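You operate a simulated robot arm through the tools that you are given. There is no shell and no other tool.

You are at the controls of a simulated robot arm. One attempt, no reset.

Task
Close down the stand: mains off, arm over the cradle, guard down, both sliders at LOW.

Only the result counts: the job must be done as asked and must still hold three seconds after the hand-in. Knocking over, shifting, dropping, spilling or breaking anything else fails it.

Robot
A 7-joint arm with a two-finger parallel gripper, fixed in place. Base frame: the origin is at the foot of the arm, x ahead of it, y to its left, z up. Readings come in m, rad, newtons and seconds.
With the tool pointing down near the work surface it reaches from about 0.44 to 0.9 m from the base axis. Its first joint turns from -0.297 to 2.199 rad. Payload 1.57 kg.
Tool frame: the origin (TCP) lies between the finger pads and is the grasp point; the fingertips stand 0.03 m ahead of it; z points along the fingers, y is the line along which they close. The gripper opens to 0.08 m. The fingers are 0.017 m wide and 0.012 m thick; the gripper's body (0.04 by 0.082 m) begins 0.08 m behind the TCP.
Orientation is told as [roll, pitch, yaw] about the base's x, y, z axes, in that order, counted from this pose: with the fingers straight down and closing along the base's y, the tool's x points along the base's -x, its y along +y and its z along -z.

Tools
- The arm moves only by the tool move_arm. Its argument "deltas" is a list of rows, each an object (a shift or turn left out is 0, a gripper value left out holds the last) with "xyz": the shift along the tool's x, y, z in mm, a list of three; "turn": the turn, a rotation vector about the tool's x, y, z in rad, a list of three; "hand": the opening, from 0 (shut) to 1 (fully open). In form: [{"xyz": [tx, ty, tz], "turn": [ax, ay, az], "hand": hand}, ...]. A call has 1 to 20 rows; each row shifts and turns the commanded pose from where the row before left it, along the tool's axes as they then stand. A row lasts 0.2 s, in which the tool goes at most 0.05 m and 0.15 rad; a call with a longer step from one row to the next is refused whole, and so is a gripper value outside its range. Where a pose cannot be reached the arm comes as near as it can. A force on the tool above 40 N (or 10 N above the force at the start of the call, whichever is more), or a blocked arm, ends the call early, and 0.2 s more pass. Each finger travels about 0.045 m/s and halts on what it meets, pressing with about 29 N; the grip force reading is that of the motor and also rises with nothing between the fingers. The clock runs only during rows and for 0.2 s after the last one: add rows that do not move to give the fingers time. The reply holds the time, the measured pose of the TCP, the force on the tool along the base axes, the opening and the grip force, in the units named above and with some noise, with the torque about the TCP (base axes, N m) and any sound that the robot's microphone picked up, and new pictures: "views" is both (left out), scene, wrist or none.
- Cameras (640 x 400 px; columns grow to the right, rows downward): "scene" is fixed at [0.3873, -0.5059, 1.7285]; the picture's right is [0.97, -0.25, 0.00], its down [-0.17, -0.68, -0.71] and it looks along [0.18, 0.69, -0.70] (base axes); focal length 214 px, centre (320, 200). "wrist" rides on the gripper at [0.072, -0.007, -0.122] in the tool frame; the picture's right is [0.09, 1.00, 0.00], its down [-0.84, 0.08, -0.54] and it looks along [-0.54, 0.05, 0.84] (tool axes); focal length 238 px, centre (320, 200).
- move_column(by): slides the trunk up (or, below 0, down) by that many m; the arm rides with it, the base frame stays. It gives what a move gives, with no picture.
- pixel_to_xyz(camera, pixels): for up to 12 pixels [column, row] of the newest picture of that camera ("zoom" is the newest enlarged one), the place [x, y, z] in the base frame of the surface seen there, good to about 0.002 m, but the place of the scene camera against the robot may be out by one fixed shift of up to 0.018 m in any direction. No time passes.
- inspect(camera, box): a new picture of the part [left, top, right, bottom] of that camera's present view, enlarged. No time passes.
- job_done(): hands the job in; it is judged then, once.

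Leave the gripper open and the arm clear of the work at the hand-in unless told otherwise.

The tools are called after ">>>" as name(argument=value, ...) on one line, values as JSON. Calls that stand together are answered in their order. move_arm: Moves the arm, as the interface text tells. Its arguments: {"type":"object","properties":{"deltas":{"type":"array","items":{"type":"object","properties":{"xyz":{"type":"array","items":{"type":"number"}},"turn":{"type":"array","items":{"type":"number"}},"hand":{"type":"number"}}}},"views":{"type":"string","enum":["both","scene","wrist","none"]}},"required":["deltas"]} The other tools are called the same way: move_column (by) slides the trunk up or down; pixel_to_xyz (camera, pixels) gives the place of the surface under pixels of a picture; inspect (camera, box) takes an enlarged picture of a part of a camera's view; job_done () hands the job in.

At the start:

```text
time: 0.0
tcp_pos: [0.5124, -0.0249, 1.3501]
orientation: [0.0, 0.0, 0.0]
contact_force: [-0.7, 0.1, -0.3]
ft_torque: [-0.02, -0.04, -0.01]
finger_gap: 0.08
finger_force: 0.1
trunk travel left (down, up): [-0.725, 0.065]
```

scene: 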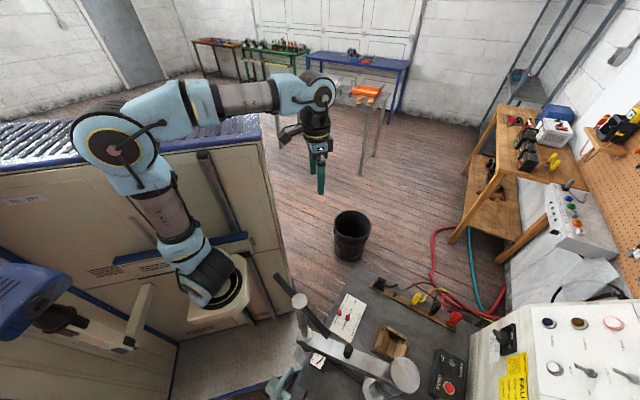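
wrist: 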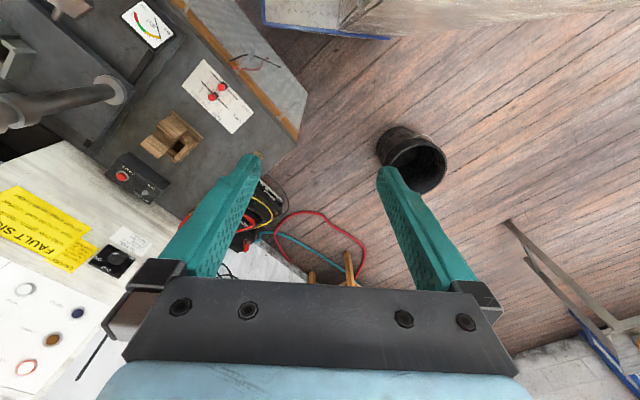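

I see a bench at the lower right of the scene picture with a stand, a slider panel, a box with a red button and a control cabinet. I'll enlarge those parts first.

>>> inspect(camera="scene", box=[260, 260, 480, 400])

>>> inspect(camera="scene", box=[440, 260, 640, 400])

>>> inspect(camera="wrist", box=[0, 0, 300, 200])

>>> inspect(camera="wrist", box=[0, 180, 240, 400])

```text
2.86 times, centred on (370, 330) of scene
```

zoom: 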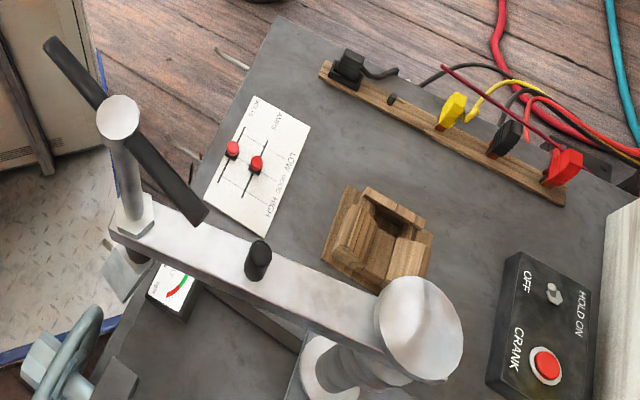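

```text
2.86 times, centred on (540, 330) of scene
```

zoom: 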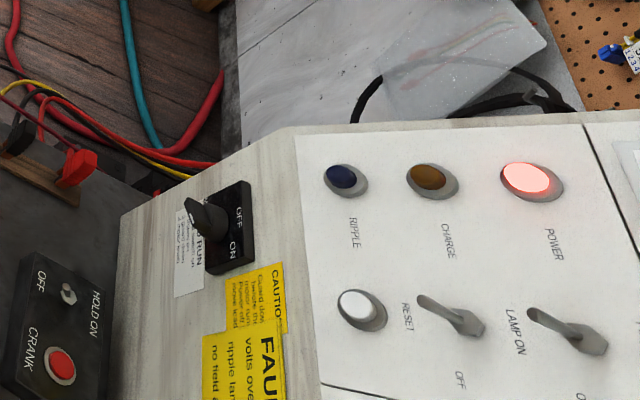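

```text
2.00 times, centred on (150, 100) of wrist
```

zoom: 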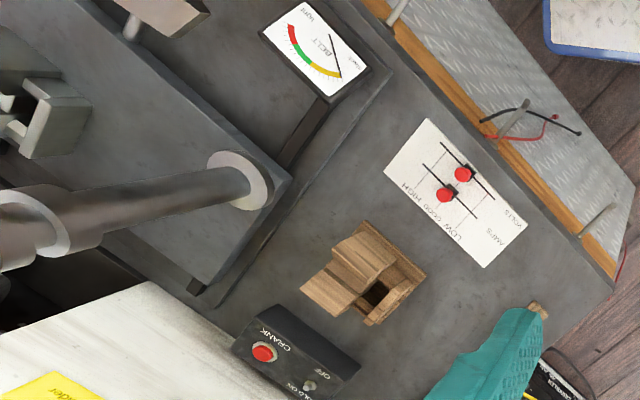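

```text
1.82 times, centred on (120, 290) of wrist
```

zoom: 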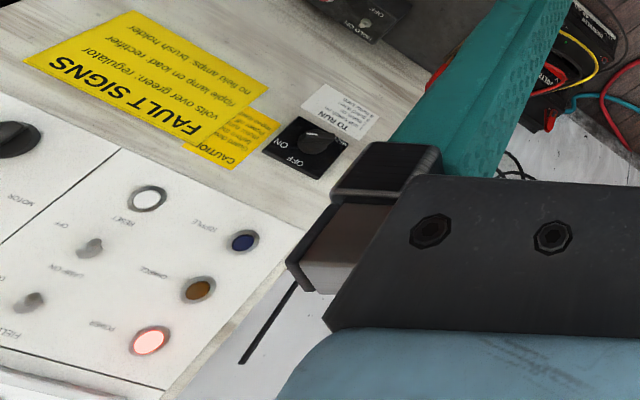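

I'm reading 3D positions for the main items: sliders (339,312) and (348,317), cradle (391,340), mains knob (500,336), arm disc (403,370), post (299,300), black peg (348,349) and others.

>>> pixel_to_xyz(camera="scene", pixels=[[339, 312], [348, 317], [391, 340], [500, 336], [403, 370], [299, 300], [348, 349], [277, 280], [325, 333], [304, 340], [318, 360], [280, 385]])

>>> pixel_to_xyz(camera="wrist", pixels=[[210, 97], [218, 87], [180, 137], [115, 262], [125, 90], [90, 100], [15, 110], [150, 22], [30, 60], [130, 178], [65, 5], [60, 345]])

>>> inspect(camera="wrist", box=[0, 0, 200, 130])

```text
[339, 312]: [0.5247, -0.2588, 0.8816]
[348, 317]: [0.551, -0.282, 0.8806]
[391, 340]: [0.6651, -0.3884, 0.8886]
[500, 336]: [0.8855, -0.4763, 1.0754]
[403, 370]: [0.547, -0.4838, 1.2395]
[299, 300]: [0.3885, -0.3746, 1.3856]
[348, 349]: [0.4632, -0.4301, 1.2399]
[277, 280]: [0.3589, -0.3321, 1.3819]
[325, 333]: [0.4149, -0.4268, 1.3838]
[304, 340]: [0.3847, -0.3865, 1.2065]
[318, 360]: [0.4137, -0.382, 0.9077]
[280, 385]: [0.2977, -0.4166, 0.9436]
```

```text
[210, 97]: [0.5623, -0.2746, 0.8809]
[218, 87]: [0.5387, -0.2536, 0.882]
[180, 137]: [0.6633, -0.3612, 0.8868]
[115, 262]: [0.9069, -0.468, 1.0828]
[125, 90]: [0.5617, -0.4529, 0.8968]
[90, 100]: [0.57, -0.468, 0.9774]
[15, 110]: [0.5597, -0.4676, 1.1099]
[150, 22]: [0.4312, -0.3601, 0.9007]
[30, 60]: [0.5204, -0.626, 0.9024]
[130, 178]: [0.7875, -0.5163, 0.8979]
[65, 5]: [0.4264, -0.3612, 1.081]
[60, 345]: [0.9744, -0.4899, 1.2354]
```

```text
3.08 times, centred on (100, 65) of wrist
```

zoom: 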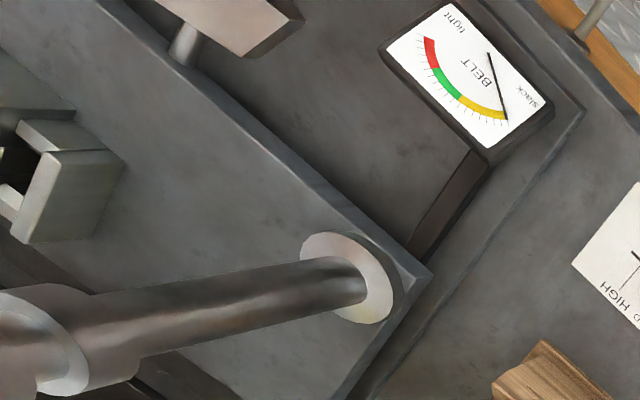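

The wrist and scene positions differ by about (+0.014, +0.005, 0), so I'll trust the wrist. I'll enlarge the yellow notice, the TO RUN label and the lower-left machine parts to find the guard.

>>> inspect(camera="wrist", box=[0, 180, 150, 280])

>>> inspect(camera="scene", box=[485, 320, 565, 370])

>>> inspect(camera="scene", box=[480, 350, 560, 400])

>>> inspect(camera="scene", box=[250, 320, 378, 400])

>>> inspect(camera="scene", box=[540, 300, 640, 400])

>>> inspect(camera="wrist", box=[60, 200, 140, 250])

```text
4.00 times, centred on (75, 230) of wrist
```

zoom: 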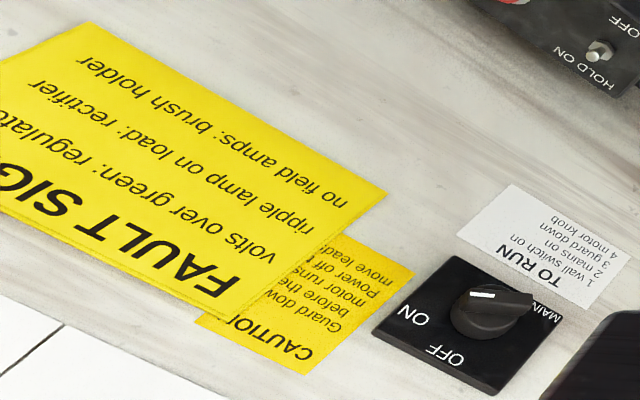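

```text
8.00 times, centred on (525, 345) of scene
```

zoom: 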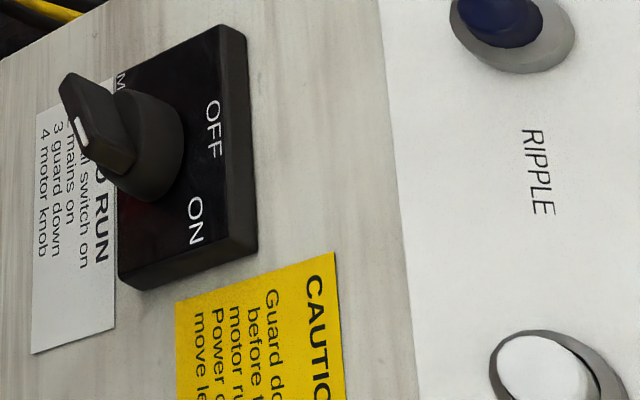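

```text
8.00 times, centred on (520, 375) of scene
```

zoom: 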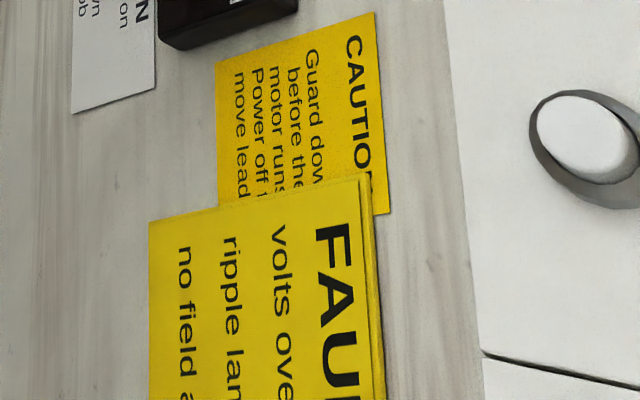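

```text
5.00 times, centred on (314, 360) of scene
```

zoom: 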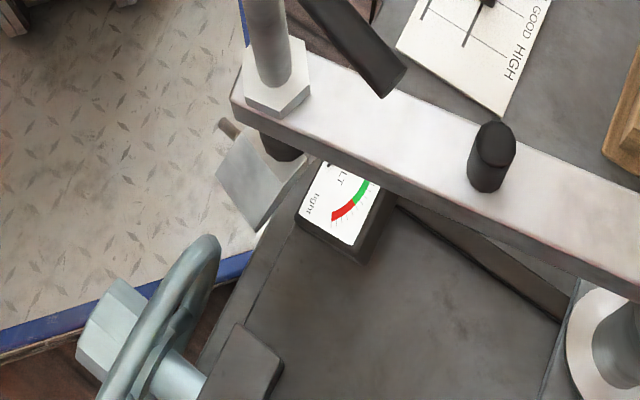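

```text
4.00 times, centred on (590, 350) of scene
```

zoom: 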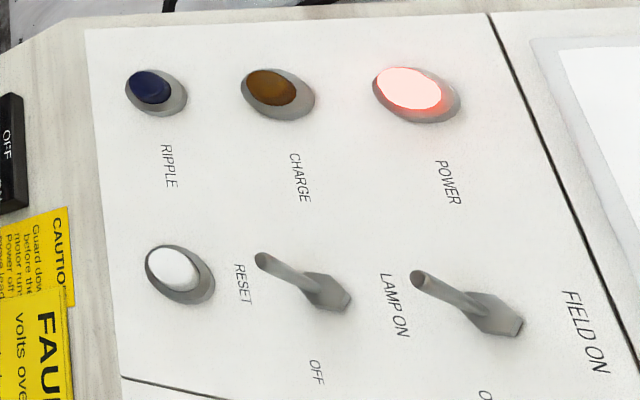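

```text
8.00 times, centred on (100, 225) of wrist
```

zoom: 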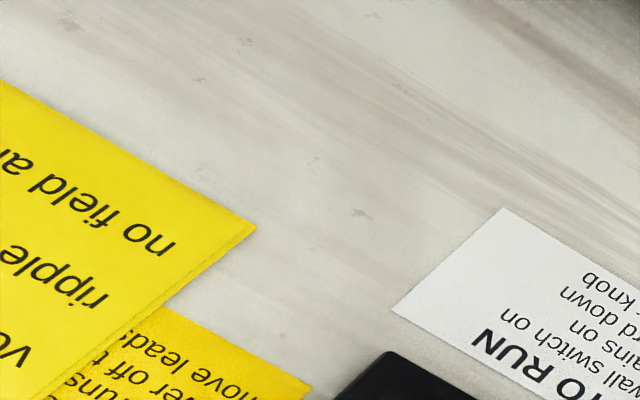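

The panel rules read: wall switch on, mains on, guard down, motor knob. I haven't found the guard yet. I'll turn the tool in place so the wrist camera looks toward -y across the stand, and raise it a little.

>>> move_arm(deltas=[{"turn": [0, 0, 0.15], "xyz": [0, 0, -10]}, {"turn": [0, 0, 0.15], "xyz": [0, 0, -10]}, {"turn": [0, 0, 0.15], "xyz": [0, 0, -10]}, {"turn": [0, 0, 0.15], "xyz": [0, 0, -10]}, {"turn": [0, 0, 0.15], "xyz": [0, 0, -10]}, {"turn": [0, 0, 0.15]}, {"turn": [0, 0, 0.15]}, {"turn": [0, 0, 0.15]}, {"turn": [0, 0, 0.15]}])

```text
time: 2.0
tcp_pos: [0.5124, -0.0254, 1.4014]
orientation: [-0.001, 0.0, -1.35]
contact_force: [-0.3, -0.4, -1.4]
ft_torque: [0.0, -0.01, 0.03]
finger_gap: 0.08
finger_force: 0.1
trunk travel left (down, up): [-0.725, 0.065]
```

scene: 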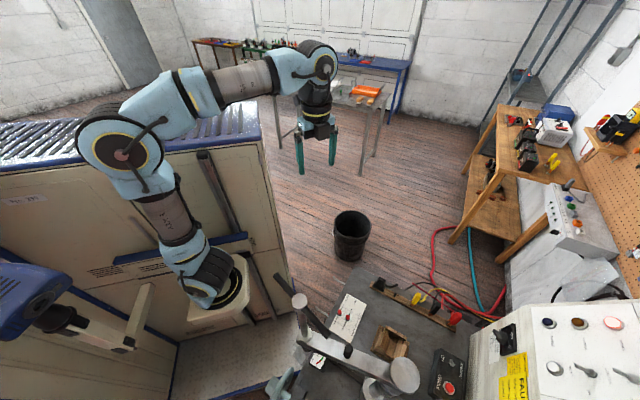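
wrist: 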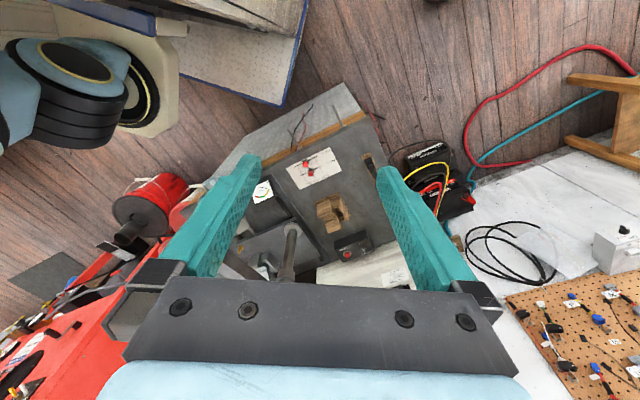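

The stand now shows around (330,210), but the gripper hides the far part. I'll tilt the tool so that the camera looks more level toward -y.

>>> move_arm(deltas=[{"turn": [0, -0.15, 0]}, {"turn": [0, -0.15, 0]}, {"turn": [0, -0.15, 0]}, {"turn": [0, -0.15, 0]}], views="wrist")

```text
time: 3.0
tcp_pos: [0.5116, -0.0249, 1.4024]
orientation: [-0.001, -0.602, -1.35]
contact_force: [0.5, 0.2, 0.0]
ft_torque: [0.01, -0.03, 0.01]
finger_gap: 0.0798
finger_force: 0.1
trunk travel left (down, up): [-0.725, 0.065]
```

wrist: 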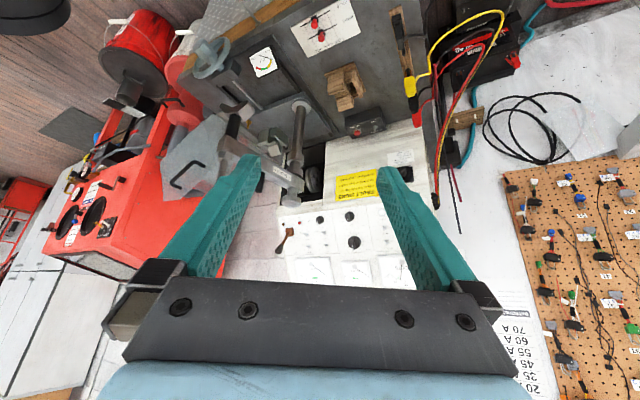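

Now the whole stand shows. I'll enlarge it.

>>> inspect(camera="wrist", box=[160, 20, 440, 195])

>>> inspect(camera="wrist", box=[220, 130, 420, 280])

>>> inspect(camera="wrist", box=[100, 60, 260, 200])

```text
2.29 times, centred on (300, 108) of wrist
```

zoom: 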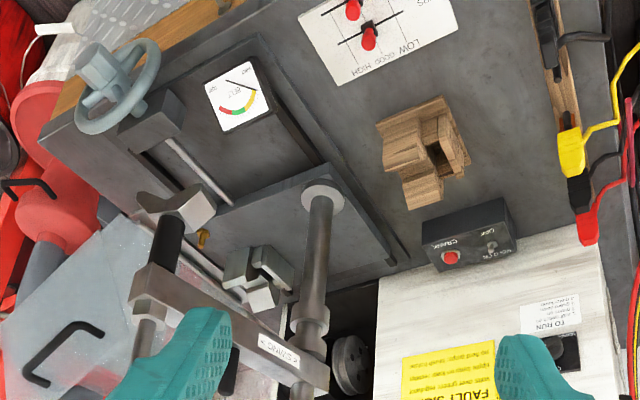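

```text
2.67 times, centred on (320, 205) of wrist
```

zoom: 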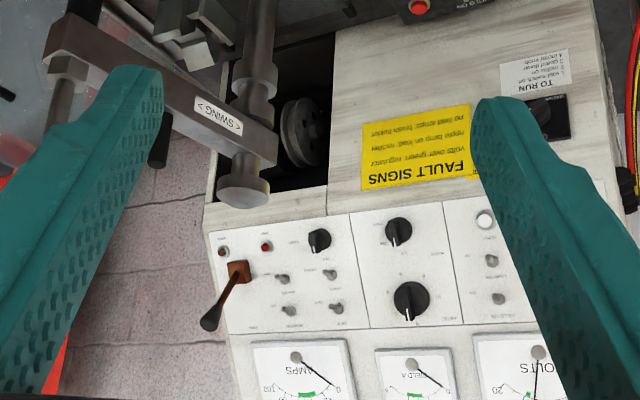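

```text
2.86 times, centred on (180, 130) of wrist
```

zoom: 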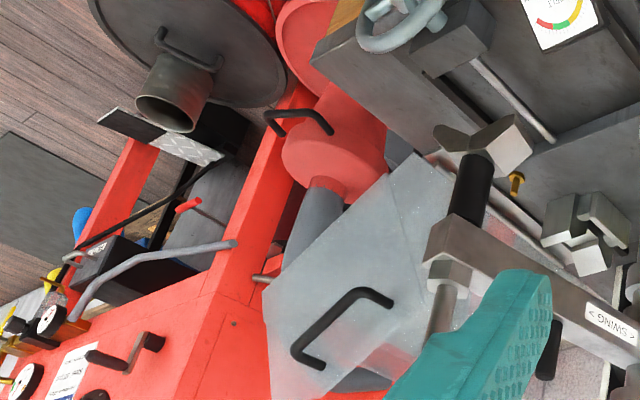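

The clear sheet with the black handle, around zoom (345,320), looks like the guard, and the arm carries the label "< SWING >". I'm reading its 3D points.

>>> pixel_to_xyz(camera="zoom", pixels=[[300, 347], [322, 368], [348, 295], [390, 300], [418, 160], [345, 220], [268, 290], [280, 340], [285, 385], [400, 330], [516, 183], [440, 170]])

>>> pixel_to_xyz(camera="wrist", pixels=[[230, 150], [240, 120], [245, 160], [298, 125], [290, 175], [278, 172], [250, 185], [262, 190], [265, 135], [280, 130], [345, 90], [209, 60]])

```text
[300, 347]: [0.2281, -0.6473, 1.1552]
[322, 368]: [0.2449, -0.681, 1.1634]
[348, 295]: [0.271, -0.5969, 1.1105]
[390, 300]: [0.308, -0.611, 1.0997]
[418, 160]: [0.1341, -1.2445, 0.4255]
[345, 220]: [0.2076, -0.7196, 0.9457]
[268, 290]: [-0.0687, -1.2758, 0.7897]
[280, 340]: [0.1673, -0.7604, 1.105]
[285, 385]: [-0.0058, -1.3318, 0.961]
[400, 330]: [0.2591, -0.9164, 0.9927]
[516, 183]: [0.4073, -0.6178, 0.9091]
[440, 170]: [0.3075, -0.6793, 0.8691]
```

```text
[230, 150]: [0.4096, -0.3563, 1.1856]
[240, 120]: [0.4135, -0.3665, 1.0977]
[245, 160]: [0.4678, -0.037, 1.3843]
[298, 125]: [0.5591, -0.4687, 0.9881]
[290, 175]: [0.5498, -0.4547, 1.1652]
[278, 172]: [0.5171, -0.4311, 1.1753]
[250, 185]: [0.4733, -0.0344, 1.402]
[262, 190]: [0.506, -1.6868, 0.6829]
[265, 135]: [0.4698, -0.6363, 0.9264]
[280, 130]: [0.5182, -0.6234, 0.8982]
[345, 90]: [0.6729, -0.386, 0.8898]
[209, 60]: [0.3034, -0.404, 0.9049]
```

The guard's handle is near (0.27,-0.64,1.13) and the arm's post near (0.56,-0.47). Next I need the slope of the surface carrying the mains switch, so I'm reading points around the yellow notice (355,185), the TO RUN label (400,155) and the panel.

>>> pixel_to_xyz(camera="wrist", pixels=[[345, 170], [350, 195], [375, 180], [340, 150], [385, 145], [405, 140], [330, 215], [355, 220], [340, 270], [320, 240], [400, 158], [300, 205]])

>>> pixel_to_xyz(camera="scene", pixels=[[517, 330], [519, 343], [505, 352], [525, 360], [535, 340], [548, 322], [612, 322], [515, 325], [484, 350], [490, 370], [500, 338], [496, 332]])

```text
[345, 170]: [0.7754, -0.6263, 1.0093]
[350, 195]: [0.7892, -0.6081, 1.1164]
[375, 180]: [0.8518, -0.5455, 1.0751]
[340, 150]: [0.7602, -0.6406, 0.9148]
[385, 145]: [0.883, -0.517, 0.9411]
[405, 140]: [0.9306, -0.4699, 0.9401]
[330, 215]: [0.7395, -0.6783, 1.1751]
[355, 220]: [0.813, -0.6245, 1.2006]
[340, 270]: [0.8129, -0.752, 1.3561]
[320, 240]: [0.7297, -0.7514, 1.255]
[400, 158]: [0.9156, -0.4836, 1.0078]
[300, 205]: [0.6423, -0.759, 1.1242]
```

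```text
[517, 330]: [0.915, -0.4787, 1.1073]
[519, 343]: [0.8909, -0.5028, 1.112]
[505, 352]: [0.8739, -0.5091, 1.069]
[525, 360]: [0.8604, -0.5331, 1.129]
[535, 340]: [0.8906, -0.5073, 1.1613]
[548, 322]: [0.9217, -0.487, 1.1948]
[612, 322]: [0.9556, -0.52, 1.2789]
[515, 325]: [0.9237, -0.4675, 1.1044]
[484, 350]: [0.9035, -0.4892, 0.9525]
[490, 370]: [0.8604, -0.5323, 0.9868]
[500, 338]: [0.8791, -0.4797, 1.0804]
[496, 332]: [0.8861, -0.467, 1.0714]
```

The mains switch sits on a vertical face (x − y ≈ 1.40) whose normal points to (-0.7, +0.7, 0), so it has to be turned with the tool level. I'll set yaw to -0.785 and pitch to -1.0, then fly toward it for a close look, well clear of the swing arm.

>>> move_arm(deltas=[{"turn": [-0.08, 0, -0.1165]}, {"turn": [-0.08, 0, -0.1165]}, {"turn": [-0.08, 0, -0.1165]}, {"turn": [-0.08, 0, -0.1165]}, {"turn": [0, -0.133, 0]}, {"turn": [0, -0.133, 0]}, {"turn": [0, -0.133, 0]}, {"xyz": [-2.7, -2.8, 42.7]}, {"xyz": [-2.7, -2.8, 42.7]}, {"xyz": [-2.7, -2.8, 42.7]}, {"xyz": [-2.7, -2.8, 42.7]}, {"xyz": [-2.7, -2.8, 42.7]}, {"xyz": [-2.7, -2.8, 42.7]}])

```text
time: 5.8
tcp_pos: [0.6621, -0.1975, 1.2786]
orientation: [0.0, -0.998, -0.783]
contact_force: [0.3, 1.1, -0.2]
ft_torque: [-0.02, 0.02, 0.0]
finger_gap: 0.0799
finger_force: 0.0
trunk travel left (down, up): [-0.725, 0.065]
```

scene: 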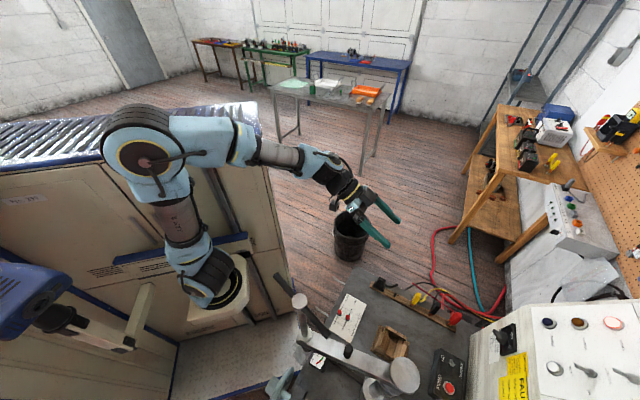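
wrist: 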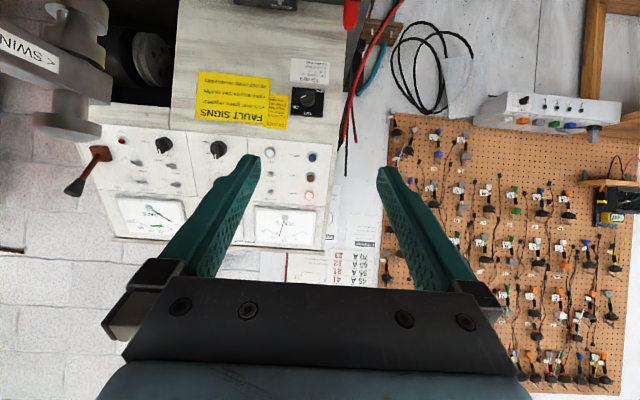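

The pose was reached. The mains switch is at (307,98) in the wrist picture, so I'll enlarge it.

>>> inspect(camera="wrist", box=[265, 50, 345, 125])

>>> inspect(camera="wrist", box=[60, 120, 340, 250])

>>> pixel_to_xyz(camera="wrist", pixels=[[307, 98], [300, 98], [316, 100], [310, 92], [326, 92], [324, 112], [296, 106], [270, 105], [308, 85], [300, 70]])

```text
5.33 times, centred on (305, 88) of wrist
```

zoom: 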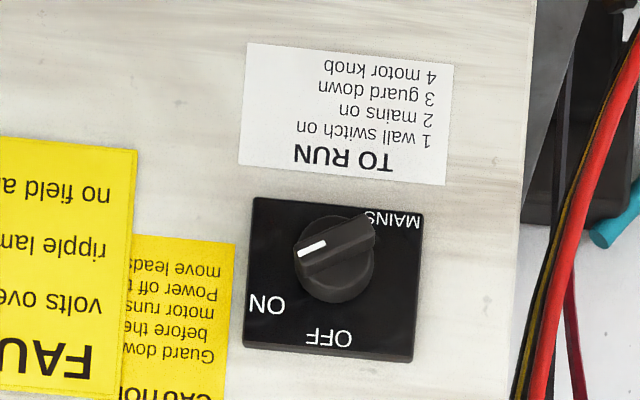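

```text
2.29 times, centred on (200, 185) of wrist
```

zoom: 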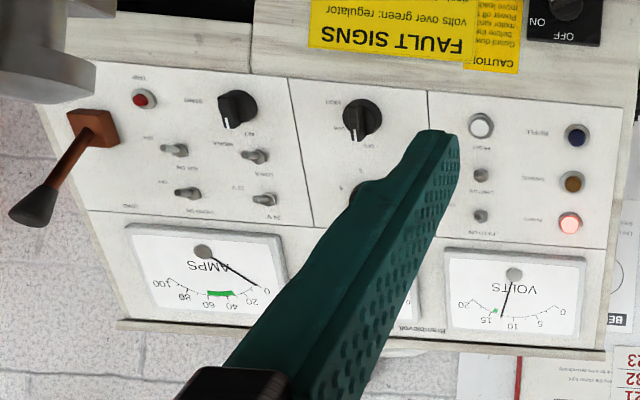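

```text
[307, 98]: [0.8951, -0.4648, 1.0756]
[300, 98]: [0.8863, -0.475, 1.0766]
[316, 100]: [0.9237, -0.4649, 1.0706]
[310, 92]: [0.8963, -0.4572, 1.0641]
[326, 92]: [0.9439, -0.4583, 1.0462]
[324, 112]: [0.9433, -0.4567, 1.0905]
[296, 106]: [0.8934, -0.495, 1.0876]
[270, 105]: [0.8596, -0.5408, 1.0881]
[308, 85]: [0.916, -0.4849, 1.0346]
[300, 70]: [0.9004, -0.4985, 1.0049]
```

Upside down in this view, the knob pointer lies at ON. OFF is about 70° counter-clockwise from it as seen from the front, and the POWER lamp is lit. I'll drop level with the switch for a head-on look.

>>> move_arm(deltas=[{"xyz": [11.9, -2.9, 41.3]}, {"xyz": [11.9, -2.9, 41.3]}, {"xyz": [11.9, -2.9, 41.3]}, {"xyz": [11.9, -2.9, 41.3]}, {"xyz": [11.9, -2.9, 41.3]}, {"xyz": [11.9, -2.9, 41.3]}])

>>> inspect(camera="wrist", box=[260, 150, 380, 250])

```text
time: 7.2
tcp_pos: [0.7659, -0.3275, 1.0846]
orientation: [0.0, -0.999, -0.785]
contact_force: [-0.8, 0.1, 0.2]
ft_torque: [0.0, -0.01, 0.0]
finger_gap: 0.0802
finger_force: 0.0
trunk travel left (down, up): [-0.725, 0.065]
```

scene: 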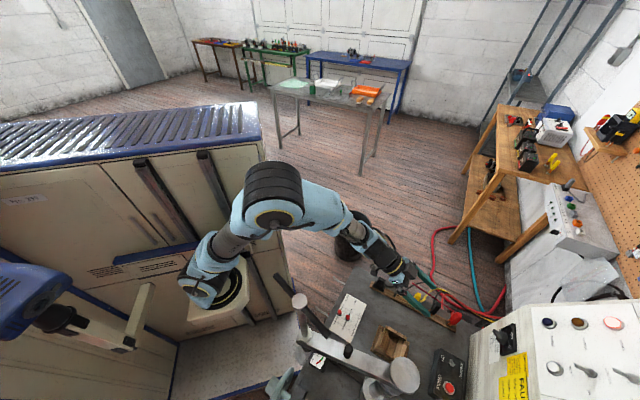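
wrist: 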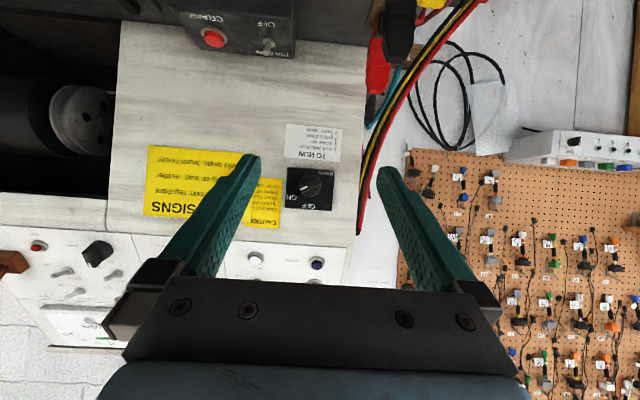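

```text
4.00 times, centred on (320, 200) of wrist
```

zoom: 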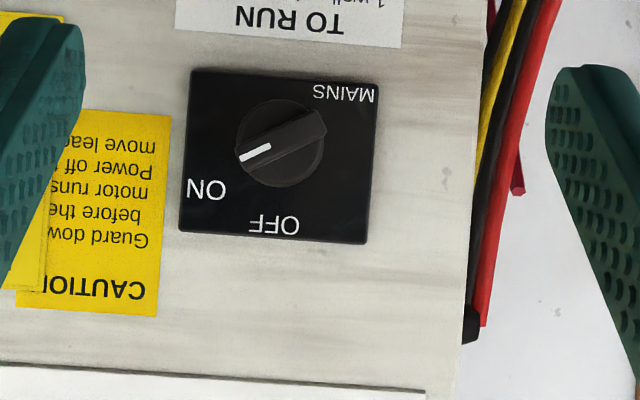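

The head-on view shows the pointer about 29° above horizontal at ON and OFF straight up, so roughly a 60° turn. I'm reading exact positions of the knob bar and the nearby cables.

>>> pixel_to_xyz(camera="zoom", pixels=[[280, 138], [320, 118], [245, 155], [262, 146], [302, 128], [285, 180], [200, 90], [355, 225], [490, 100], [530, 60], [500, 200], [485, 300]])

>>> pixel_to_xyz(camera="wrist", pixels=[[400, 25], [378, 70], [440, 40], [395, 110], [365, 200], [270, 25]])

```text
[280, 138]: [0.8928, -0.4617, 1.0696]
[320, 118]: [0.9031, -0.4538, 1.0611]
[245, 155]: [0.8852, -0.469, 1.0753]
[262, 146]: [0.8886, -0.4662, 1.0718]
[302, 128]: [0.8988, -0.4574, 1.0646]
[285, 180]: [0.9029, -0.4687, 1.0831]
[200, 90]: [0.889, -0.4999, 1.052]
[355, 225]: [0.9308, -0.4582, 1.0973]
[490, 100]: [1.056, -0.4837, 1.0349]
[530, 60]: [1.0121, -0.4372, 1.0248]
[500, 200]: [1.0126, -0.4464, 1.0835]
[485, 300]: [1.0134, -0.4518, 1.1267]
```

```text
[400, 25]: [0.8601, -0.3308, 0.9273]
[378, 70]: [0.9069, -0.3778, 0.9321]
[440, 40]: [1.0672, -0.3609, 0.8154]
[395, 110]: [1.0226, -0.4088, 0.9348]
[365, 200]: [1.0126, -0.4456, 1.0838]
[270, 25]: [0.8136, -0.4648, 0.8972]
```

The knob bar's centre is (0.894,-0.4615,1.068), about 25 mm long and 12 mm tall, and its axis is normal to the wall. I'll level the tool (pitch -1.57), roll +60° so the fingers straddle the bar, and check the hanging wires.

>>> move_arm(deltas=[{"turn": [0, -0.143, 0]}, {"turn": [0, -0.143, 0]}, {"turn": [0, -0.143, 0]}, {"turn": [0, -0.143, 0]}, {"turn": [0, 0, 0.15]}, {"turn": [0, 0, 0.15]}, {"turn": [0, 0, 0.15]}, {"turn": [0, 0, 0.15]}, {"turn": [0, 0, 0.15]}, {"turn": [0, 0, 0.15]}, {"turn": [0, 0, 0.147]}])

>>> inspect(camera="scene", box=[340, 250, 540, 390])

```text
time: 9.6
tcp_pos: [0.7774, -0.313, 1.1257]
orientation: [1.541, -0.536, -2.348]
contact_force: [-0.2, 0.7, 0.7]
ft_torque: [-0.01, 0.01, -0.05]
finger_gap: 0.0799
finger_force: 0.1
out of reach, approached as far as the arm can: row 10, 11
trunk travel left (down, up): [-0.725, 0.065]
```

scene: 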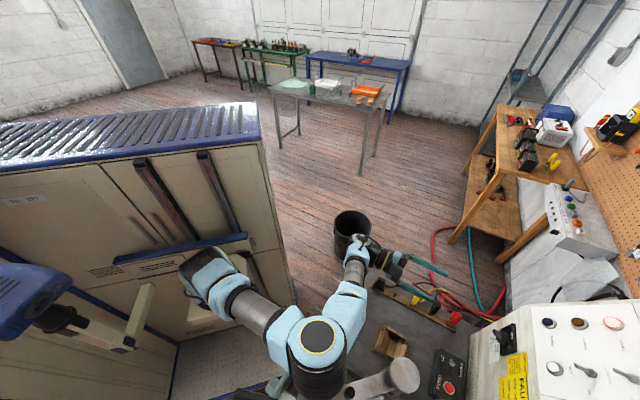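
wrist: 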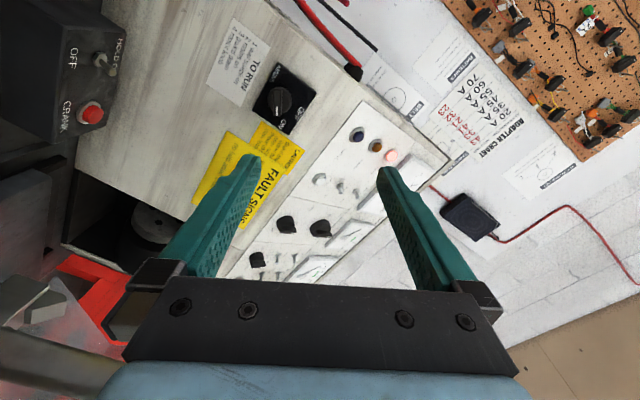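

```text
2.86 times, centred on (440, 320) of scene
```

zoom: 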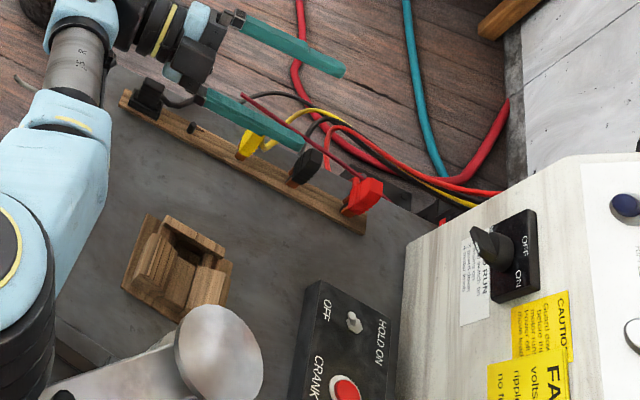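

The elbow has swung low, over the swing arm, and the last bit of roll was out of reach. I'll check where the robot's links are relative to the swing arm before anything else.

>>> pixel_to_xyz(camera="scene", pixels=[[210, 275], [318, 335], [320, 375], [360, 300], [240, 295], [365, 385], [403, 372], [290, 370], [345, 385], [225, 300], [280, 380], [385, 370]])

>>> inspect(camera="scene", box=[240, 300, 430, 400])

```text
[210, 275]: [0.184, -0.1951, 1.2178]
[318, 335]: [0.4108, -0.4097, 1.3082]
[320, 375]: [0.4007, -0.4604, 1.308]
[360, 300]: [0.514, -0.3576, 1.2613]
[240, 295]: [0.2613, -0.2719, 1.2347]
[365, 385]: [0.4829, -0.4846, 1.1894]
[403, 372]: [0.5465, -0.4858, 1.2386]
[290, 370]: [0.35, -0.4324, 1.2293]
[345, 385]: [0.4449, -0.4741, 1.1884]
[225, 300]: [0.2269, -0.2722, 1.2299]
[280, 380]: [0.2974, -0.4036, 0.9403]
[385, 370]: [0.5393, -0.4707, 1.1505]
```

```text
3.37 times, centred on (335, 350) of scene
```

zoom: 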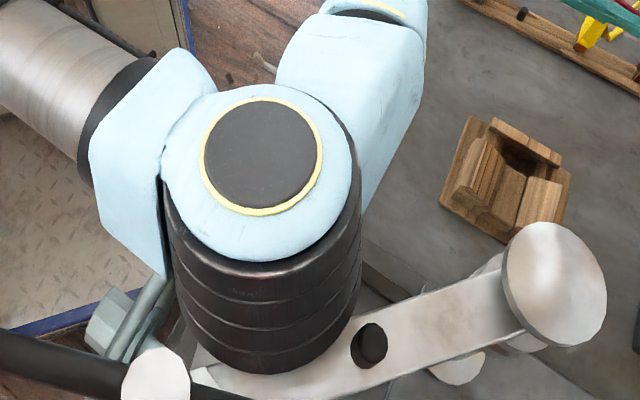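

The elbow brushed the swing arm and pushed it the wrong way (counter-clockwise); I'll bring it back later in the proper step. I'm undoing the roll exactly now to lift the elbow away.

>>> move_arm(deltas=[{"turn": [0, 0, -0.147]}, {"turn": [0, 0, -0.15]}, {"turn": [0, 0, -0.15]}, {"turn": [0, 0, -0.15]}])

```text
time: 10.6
tcp_pos: [0.7768, -0.3122, 1.1263]
orientation: [1.568, -1.122, -2.354]
contact_force: [0.5, -0.5, -0.2]
ft_torque: [-0.01, -0.03, 0.01]
finger_gap: 0.0802
finger_force: 0.1
trunk travel left (down, up): [-0.725, 0.065]
```

scene: 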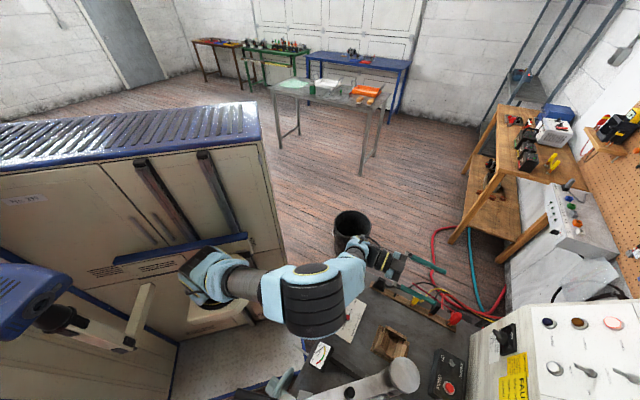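
wrist: 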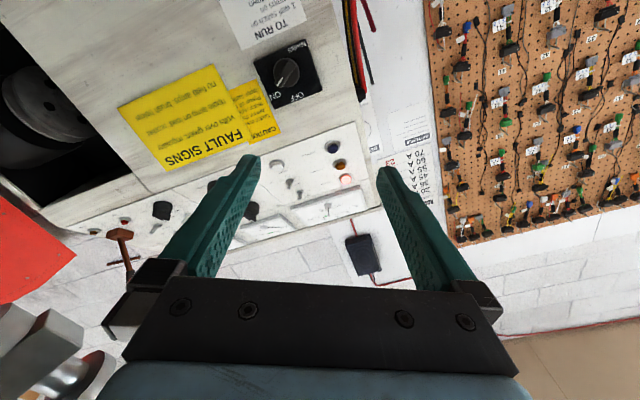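

The elbow rises again when the roll comes off. At this roll (+26°) the fingers can squeeze the bar, which is 34° off the fingers. Squeezing will turn it toward OFF, and rolling back will finish the turn. I'm going to a stand-off 60 mm before the knob.

>>> move_arm(deltas=[{"xyz": [10.5, -11.4, 27.3]}, {"xyz": [10.5, -11.4, 27.3]}, {"xyz": [10.5, -11.4, 27.3]}, {"xyz": [10.5, -11.4, 27.3]}])

>>> inspect(camera="wrist", box=[230, 80, 390, 200])

>>> inspect(camera="scene", box=[260, 250, 520, 400])

```text
time: 11.6
tcp_pos: [0.839, -0.4058, 1.0653]
orientation: [1.569, -1.122, -2.352]
contact_force: [0.3, 0.5, 0.8]
ft_torque: [0.01, 0.01, -0.02]
finger_gap: 0.08
finger_force: 0.0
trunk travel left (down, up): [-0.725, 0.065]
```

scene: 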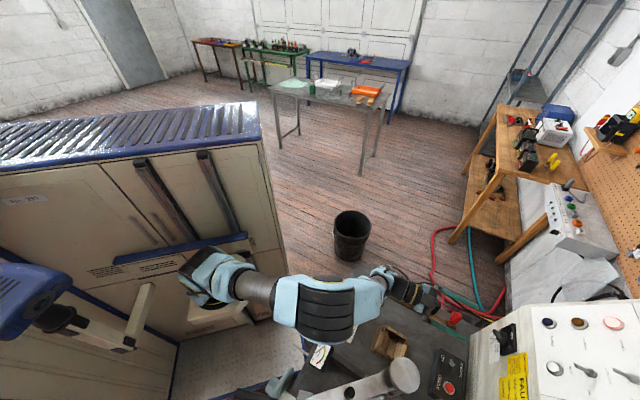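
wrist: 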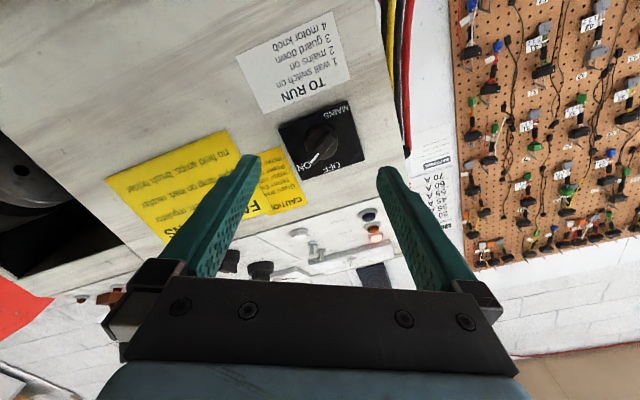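

```text
3.33 times, centred on (310, 140) of wrist
```

zoom: 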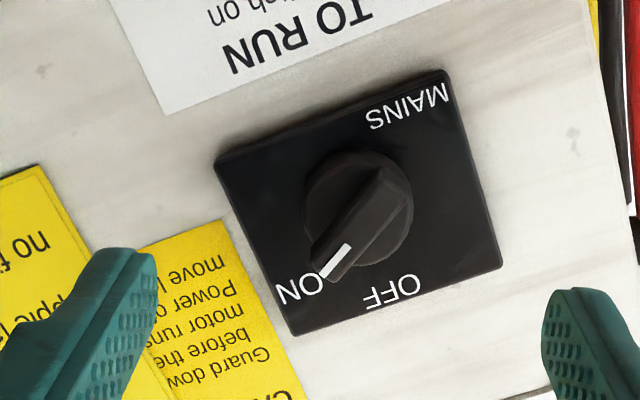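

```text
2.46 times, centred on (390, 325) of scene
```

zoom: 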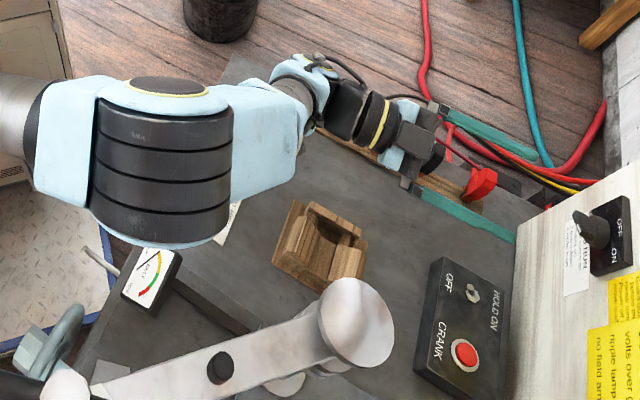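

The knob sits centred between the open fingers. I'm checking its position once more from here at (322,143), (315,157) and (331,135).

>>> pixel_to_xyz(camera="wrist", pixels=[[323, 145], [316, 158], [331, 136], [320, 151], [327, 140]])

```text
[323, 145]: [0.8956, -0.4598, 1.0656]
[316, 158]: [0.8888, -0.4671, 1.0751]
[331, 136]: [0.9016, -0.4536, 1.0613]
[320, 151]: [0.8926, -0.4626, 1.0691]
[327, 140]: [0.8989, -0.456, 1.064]
```

The bar centre is (0.895,-0.460,1.068). I'll advance 56 mm, putting the tips 24 mm from the wall and straddling the bar, then close the fingers.

>>> move_arm(deltas=[{"xyz": [-0.5, 0.6, 14]}, {"xyz": [-0.5, 0.6, 14]}, {"xyz": [-0.5, 0.6, 14]}, {"xyz": [-0.4, 0.5, 14]}, {}])

>>> inspect(camera="wrist", box=[230, 100, 410, 230])

```text
time: 12.8
tcp_pos: [0.8794, -0.4472, 1.0701]
orientation: [1.569, -1.121, -2.353]
contact_force: [-0.3, 0.3, -0.2]
ft_torque: [-0.01, -0.01, 0.04]
finger_gap: 0.0803
finger_force: 0.1
trunk travel left (down, up): [-0.725, 0.065]
```

scene: 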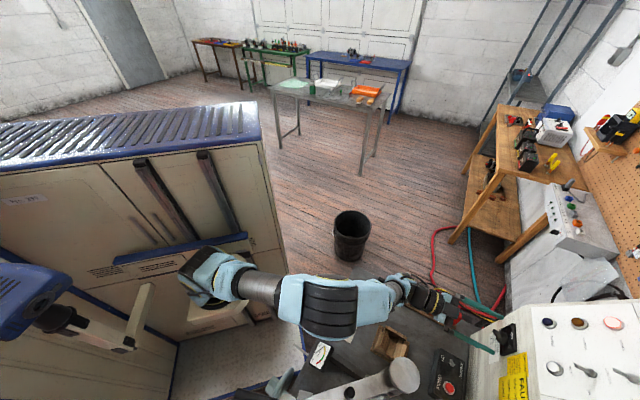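
wrist: 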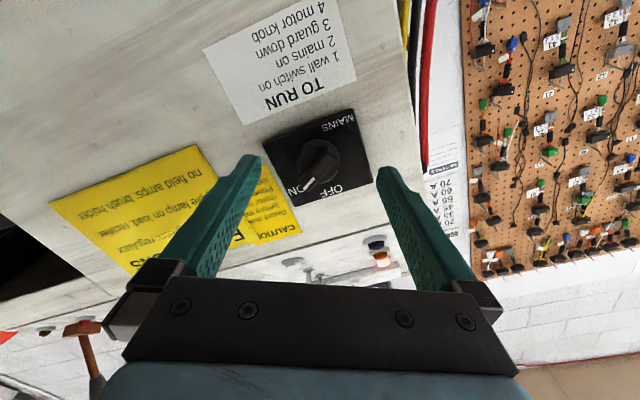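

```text
3.08 times, centred on (320, 165) of wrist
```

zoom: 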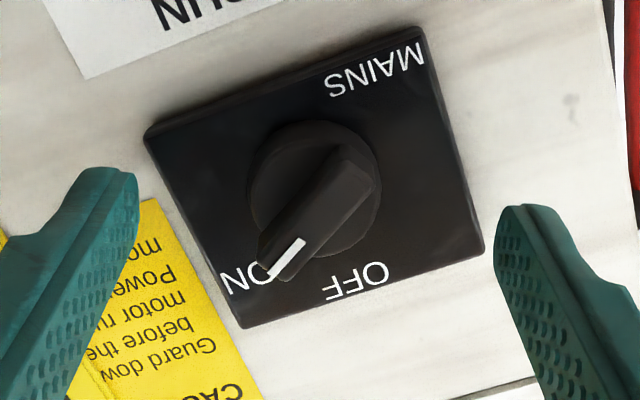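

The tips are level with the knob on both sides. I'll nudge 2 mm and close the fingers to squeeze the bar.

>>> move_arm(deltas=[{"xyz": [2, 0.9, 0], "hand": 1}, {"hand": 0}, {"hand": 0}, {"hand": 0}, {"hand": 0}, {"hand": 0}, {"hand": 0}], views="wrist")

>>> inspect(camera="wrist", box=[230, 100, 410, 230])

```text
time: 14.4
tcp_pos: [0.8792, -0.4467, 1.069]
orientation: [1.57, -1.119, -2.357]
contact_force: [-8.9, -6.9, -3.2]
ft_torque: [-0.21, -0.19, -0.46]
finger_gap: 0.01
finger_force: 28.5
trunk travel left (down, up): [-0.725, 0.065]
```

wrist: 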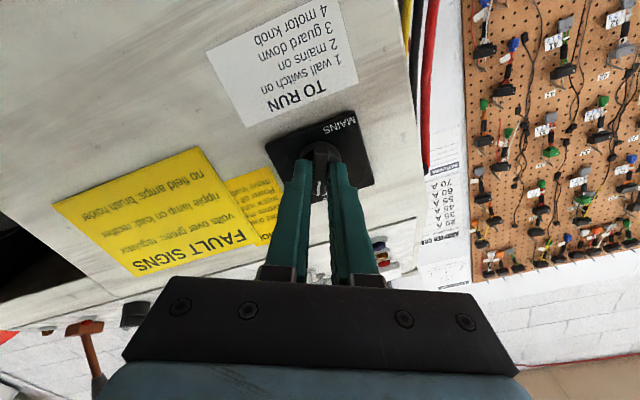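

```text
3.08 times, centred on (320, 165) of wrist
```

zoom: 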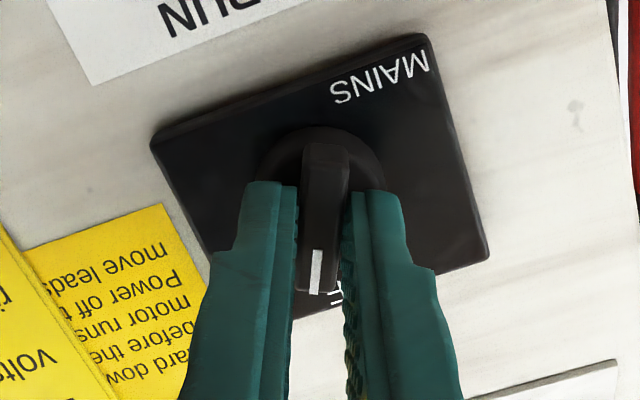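

The squeeze turned the bar into line with the fingers (gap 10 mm). I'll roll back 26° to bring the pointer to OFF.

>>> move_arm(deltas=[{"turn": [0, 0, -0.09], "hand": 0}, {"turn": [0, 0, -0.09]}, {"turn": [0, 0, -0.09]}, {"turn": [0, 0, -0.09]}, {"turn": [0, 0, -0.09]}, {}])

>>> inspect(camera="wrist", box=[230, 100, 410, 230])

>>> inspect(camera="scene", box=[480, 290, 640, 400])

```text
time: 15.8
tcp_pos: [0.8787, -0.4479, 1.0698]
orientation: [-0.522, -1.568, -0.269]
contact_force: [-20.9, -19.6, -8.8]
ft_torque: [-0.43, -0.46, -0.64]
finger_gap: 0.01
finger_force: 28.3
trunk travel left (down, up): [-0.725, 0.065]
```

scene: 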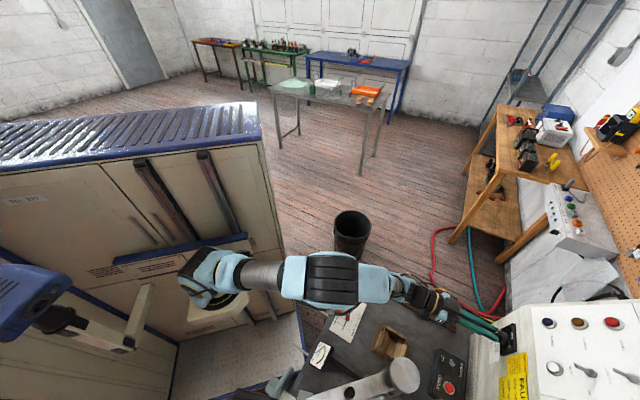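
wrist: 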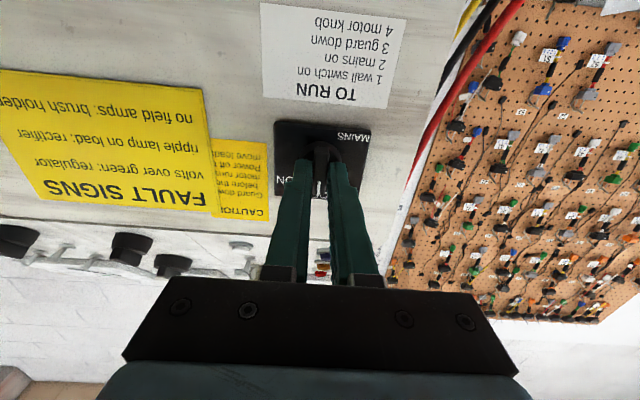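

```text
3.08 times, centred on (320, 165) of wrist
```

zoom: 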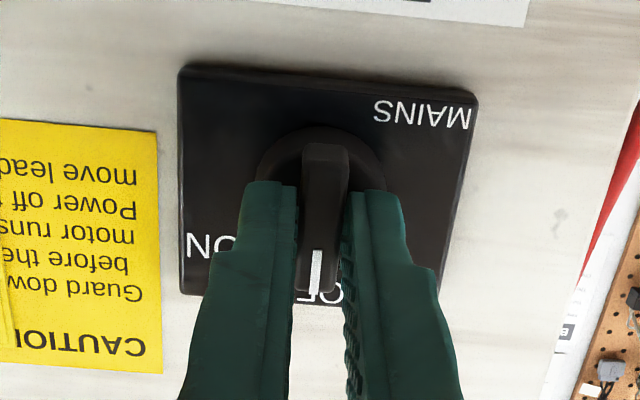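

```text
3.64 times, centred on (560, 345) of scene
```

zoom: 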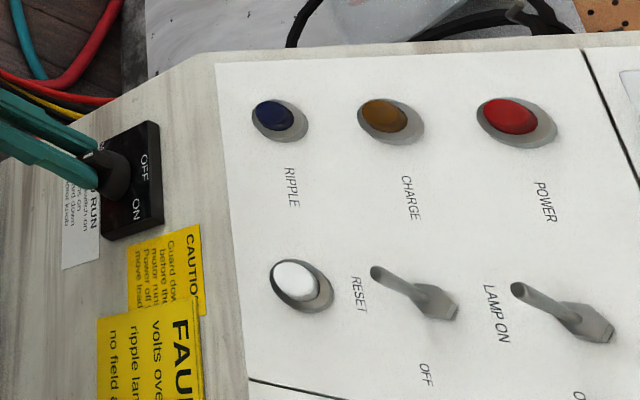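

The POWER lamp has gone dark and the pointer is at OFF. I'll open the fingers and back off straight out.

>>> move_arm(deltas=[{"hand": 1}, {"hand": 1}, {"hand": 1}, {"hand": 1}, {"hand": 1}, {"xyz": [0, 0, -15]}, {"xyz": [0, 0, -25]}, {"xyz": [0, 0, -35]}, {"xyz": [0, 0, -35]}])

>>> inspect(camera="wrist", box=[250, 70, 390, 170])

>>> inspect(camera="scene", box=[240, 280, 432, 400])

```text
time: 17.8
tcp_pos: [0.8028, -0.3667, 1.072]
orientation: [-0.221, -1.569, -0.561]
contact_force: [0.3, -0.4, -0.6]
ft_torque: [-0.02, 0.02, 0.03]
finger_gap: 0.0799
finger_force: 0.1
trunk travel left (down, up): [-0.725, 0.065]
```

scene: 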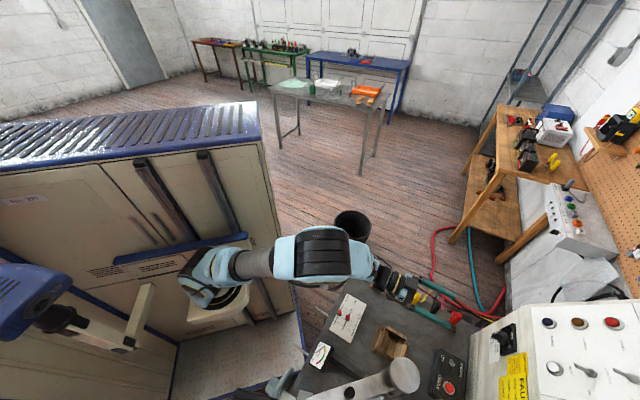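
wrist: 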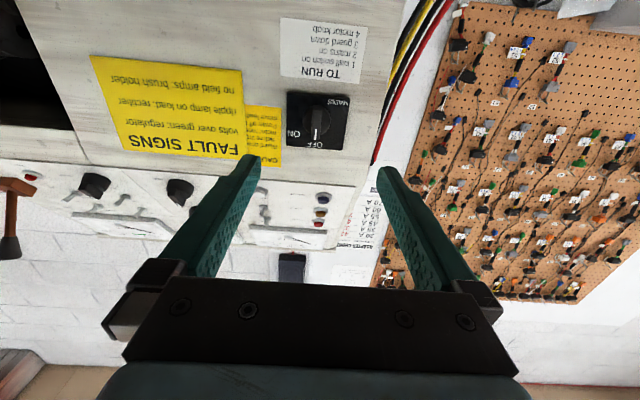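

```text
4.00 times, centred on (320, 120) of wrist
```

zoom: 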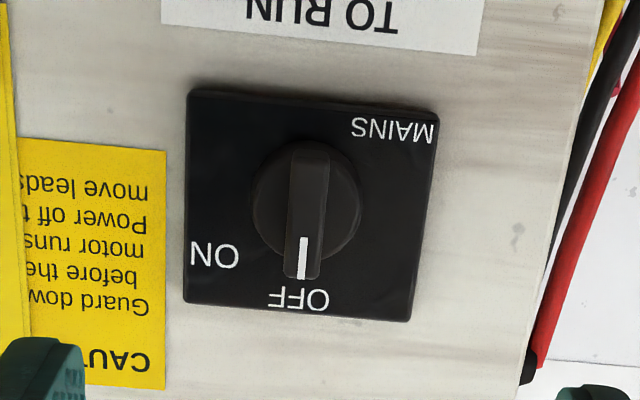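

```text
3.33 times, centred on (336, 340) of scene
```

zoom: 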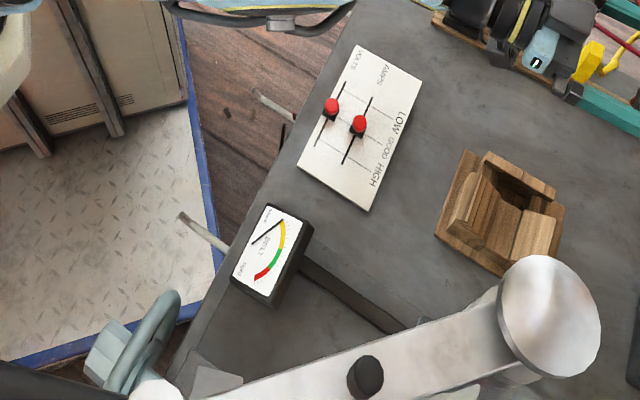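

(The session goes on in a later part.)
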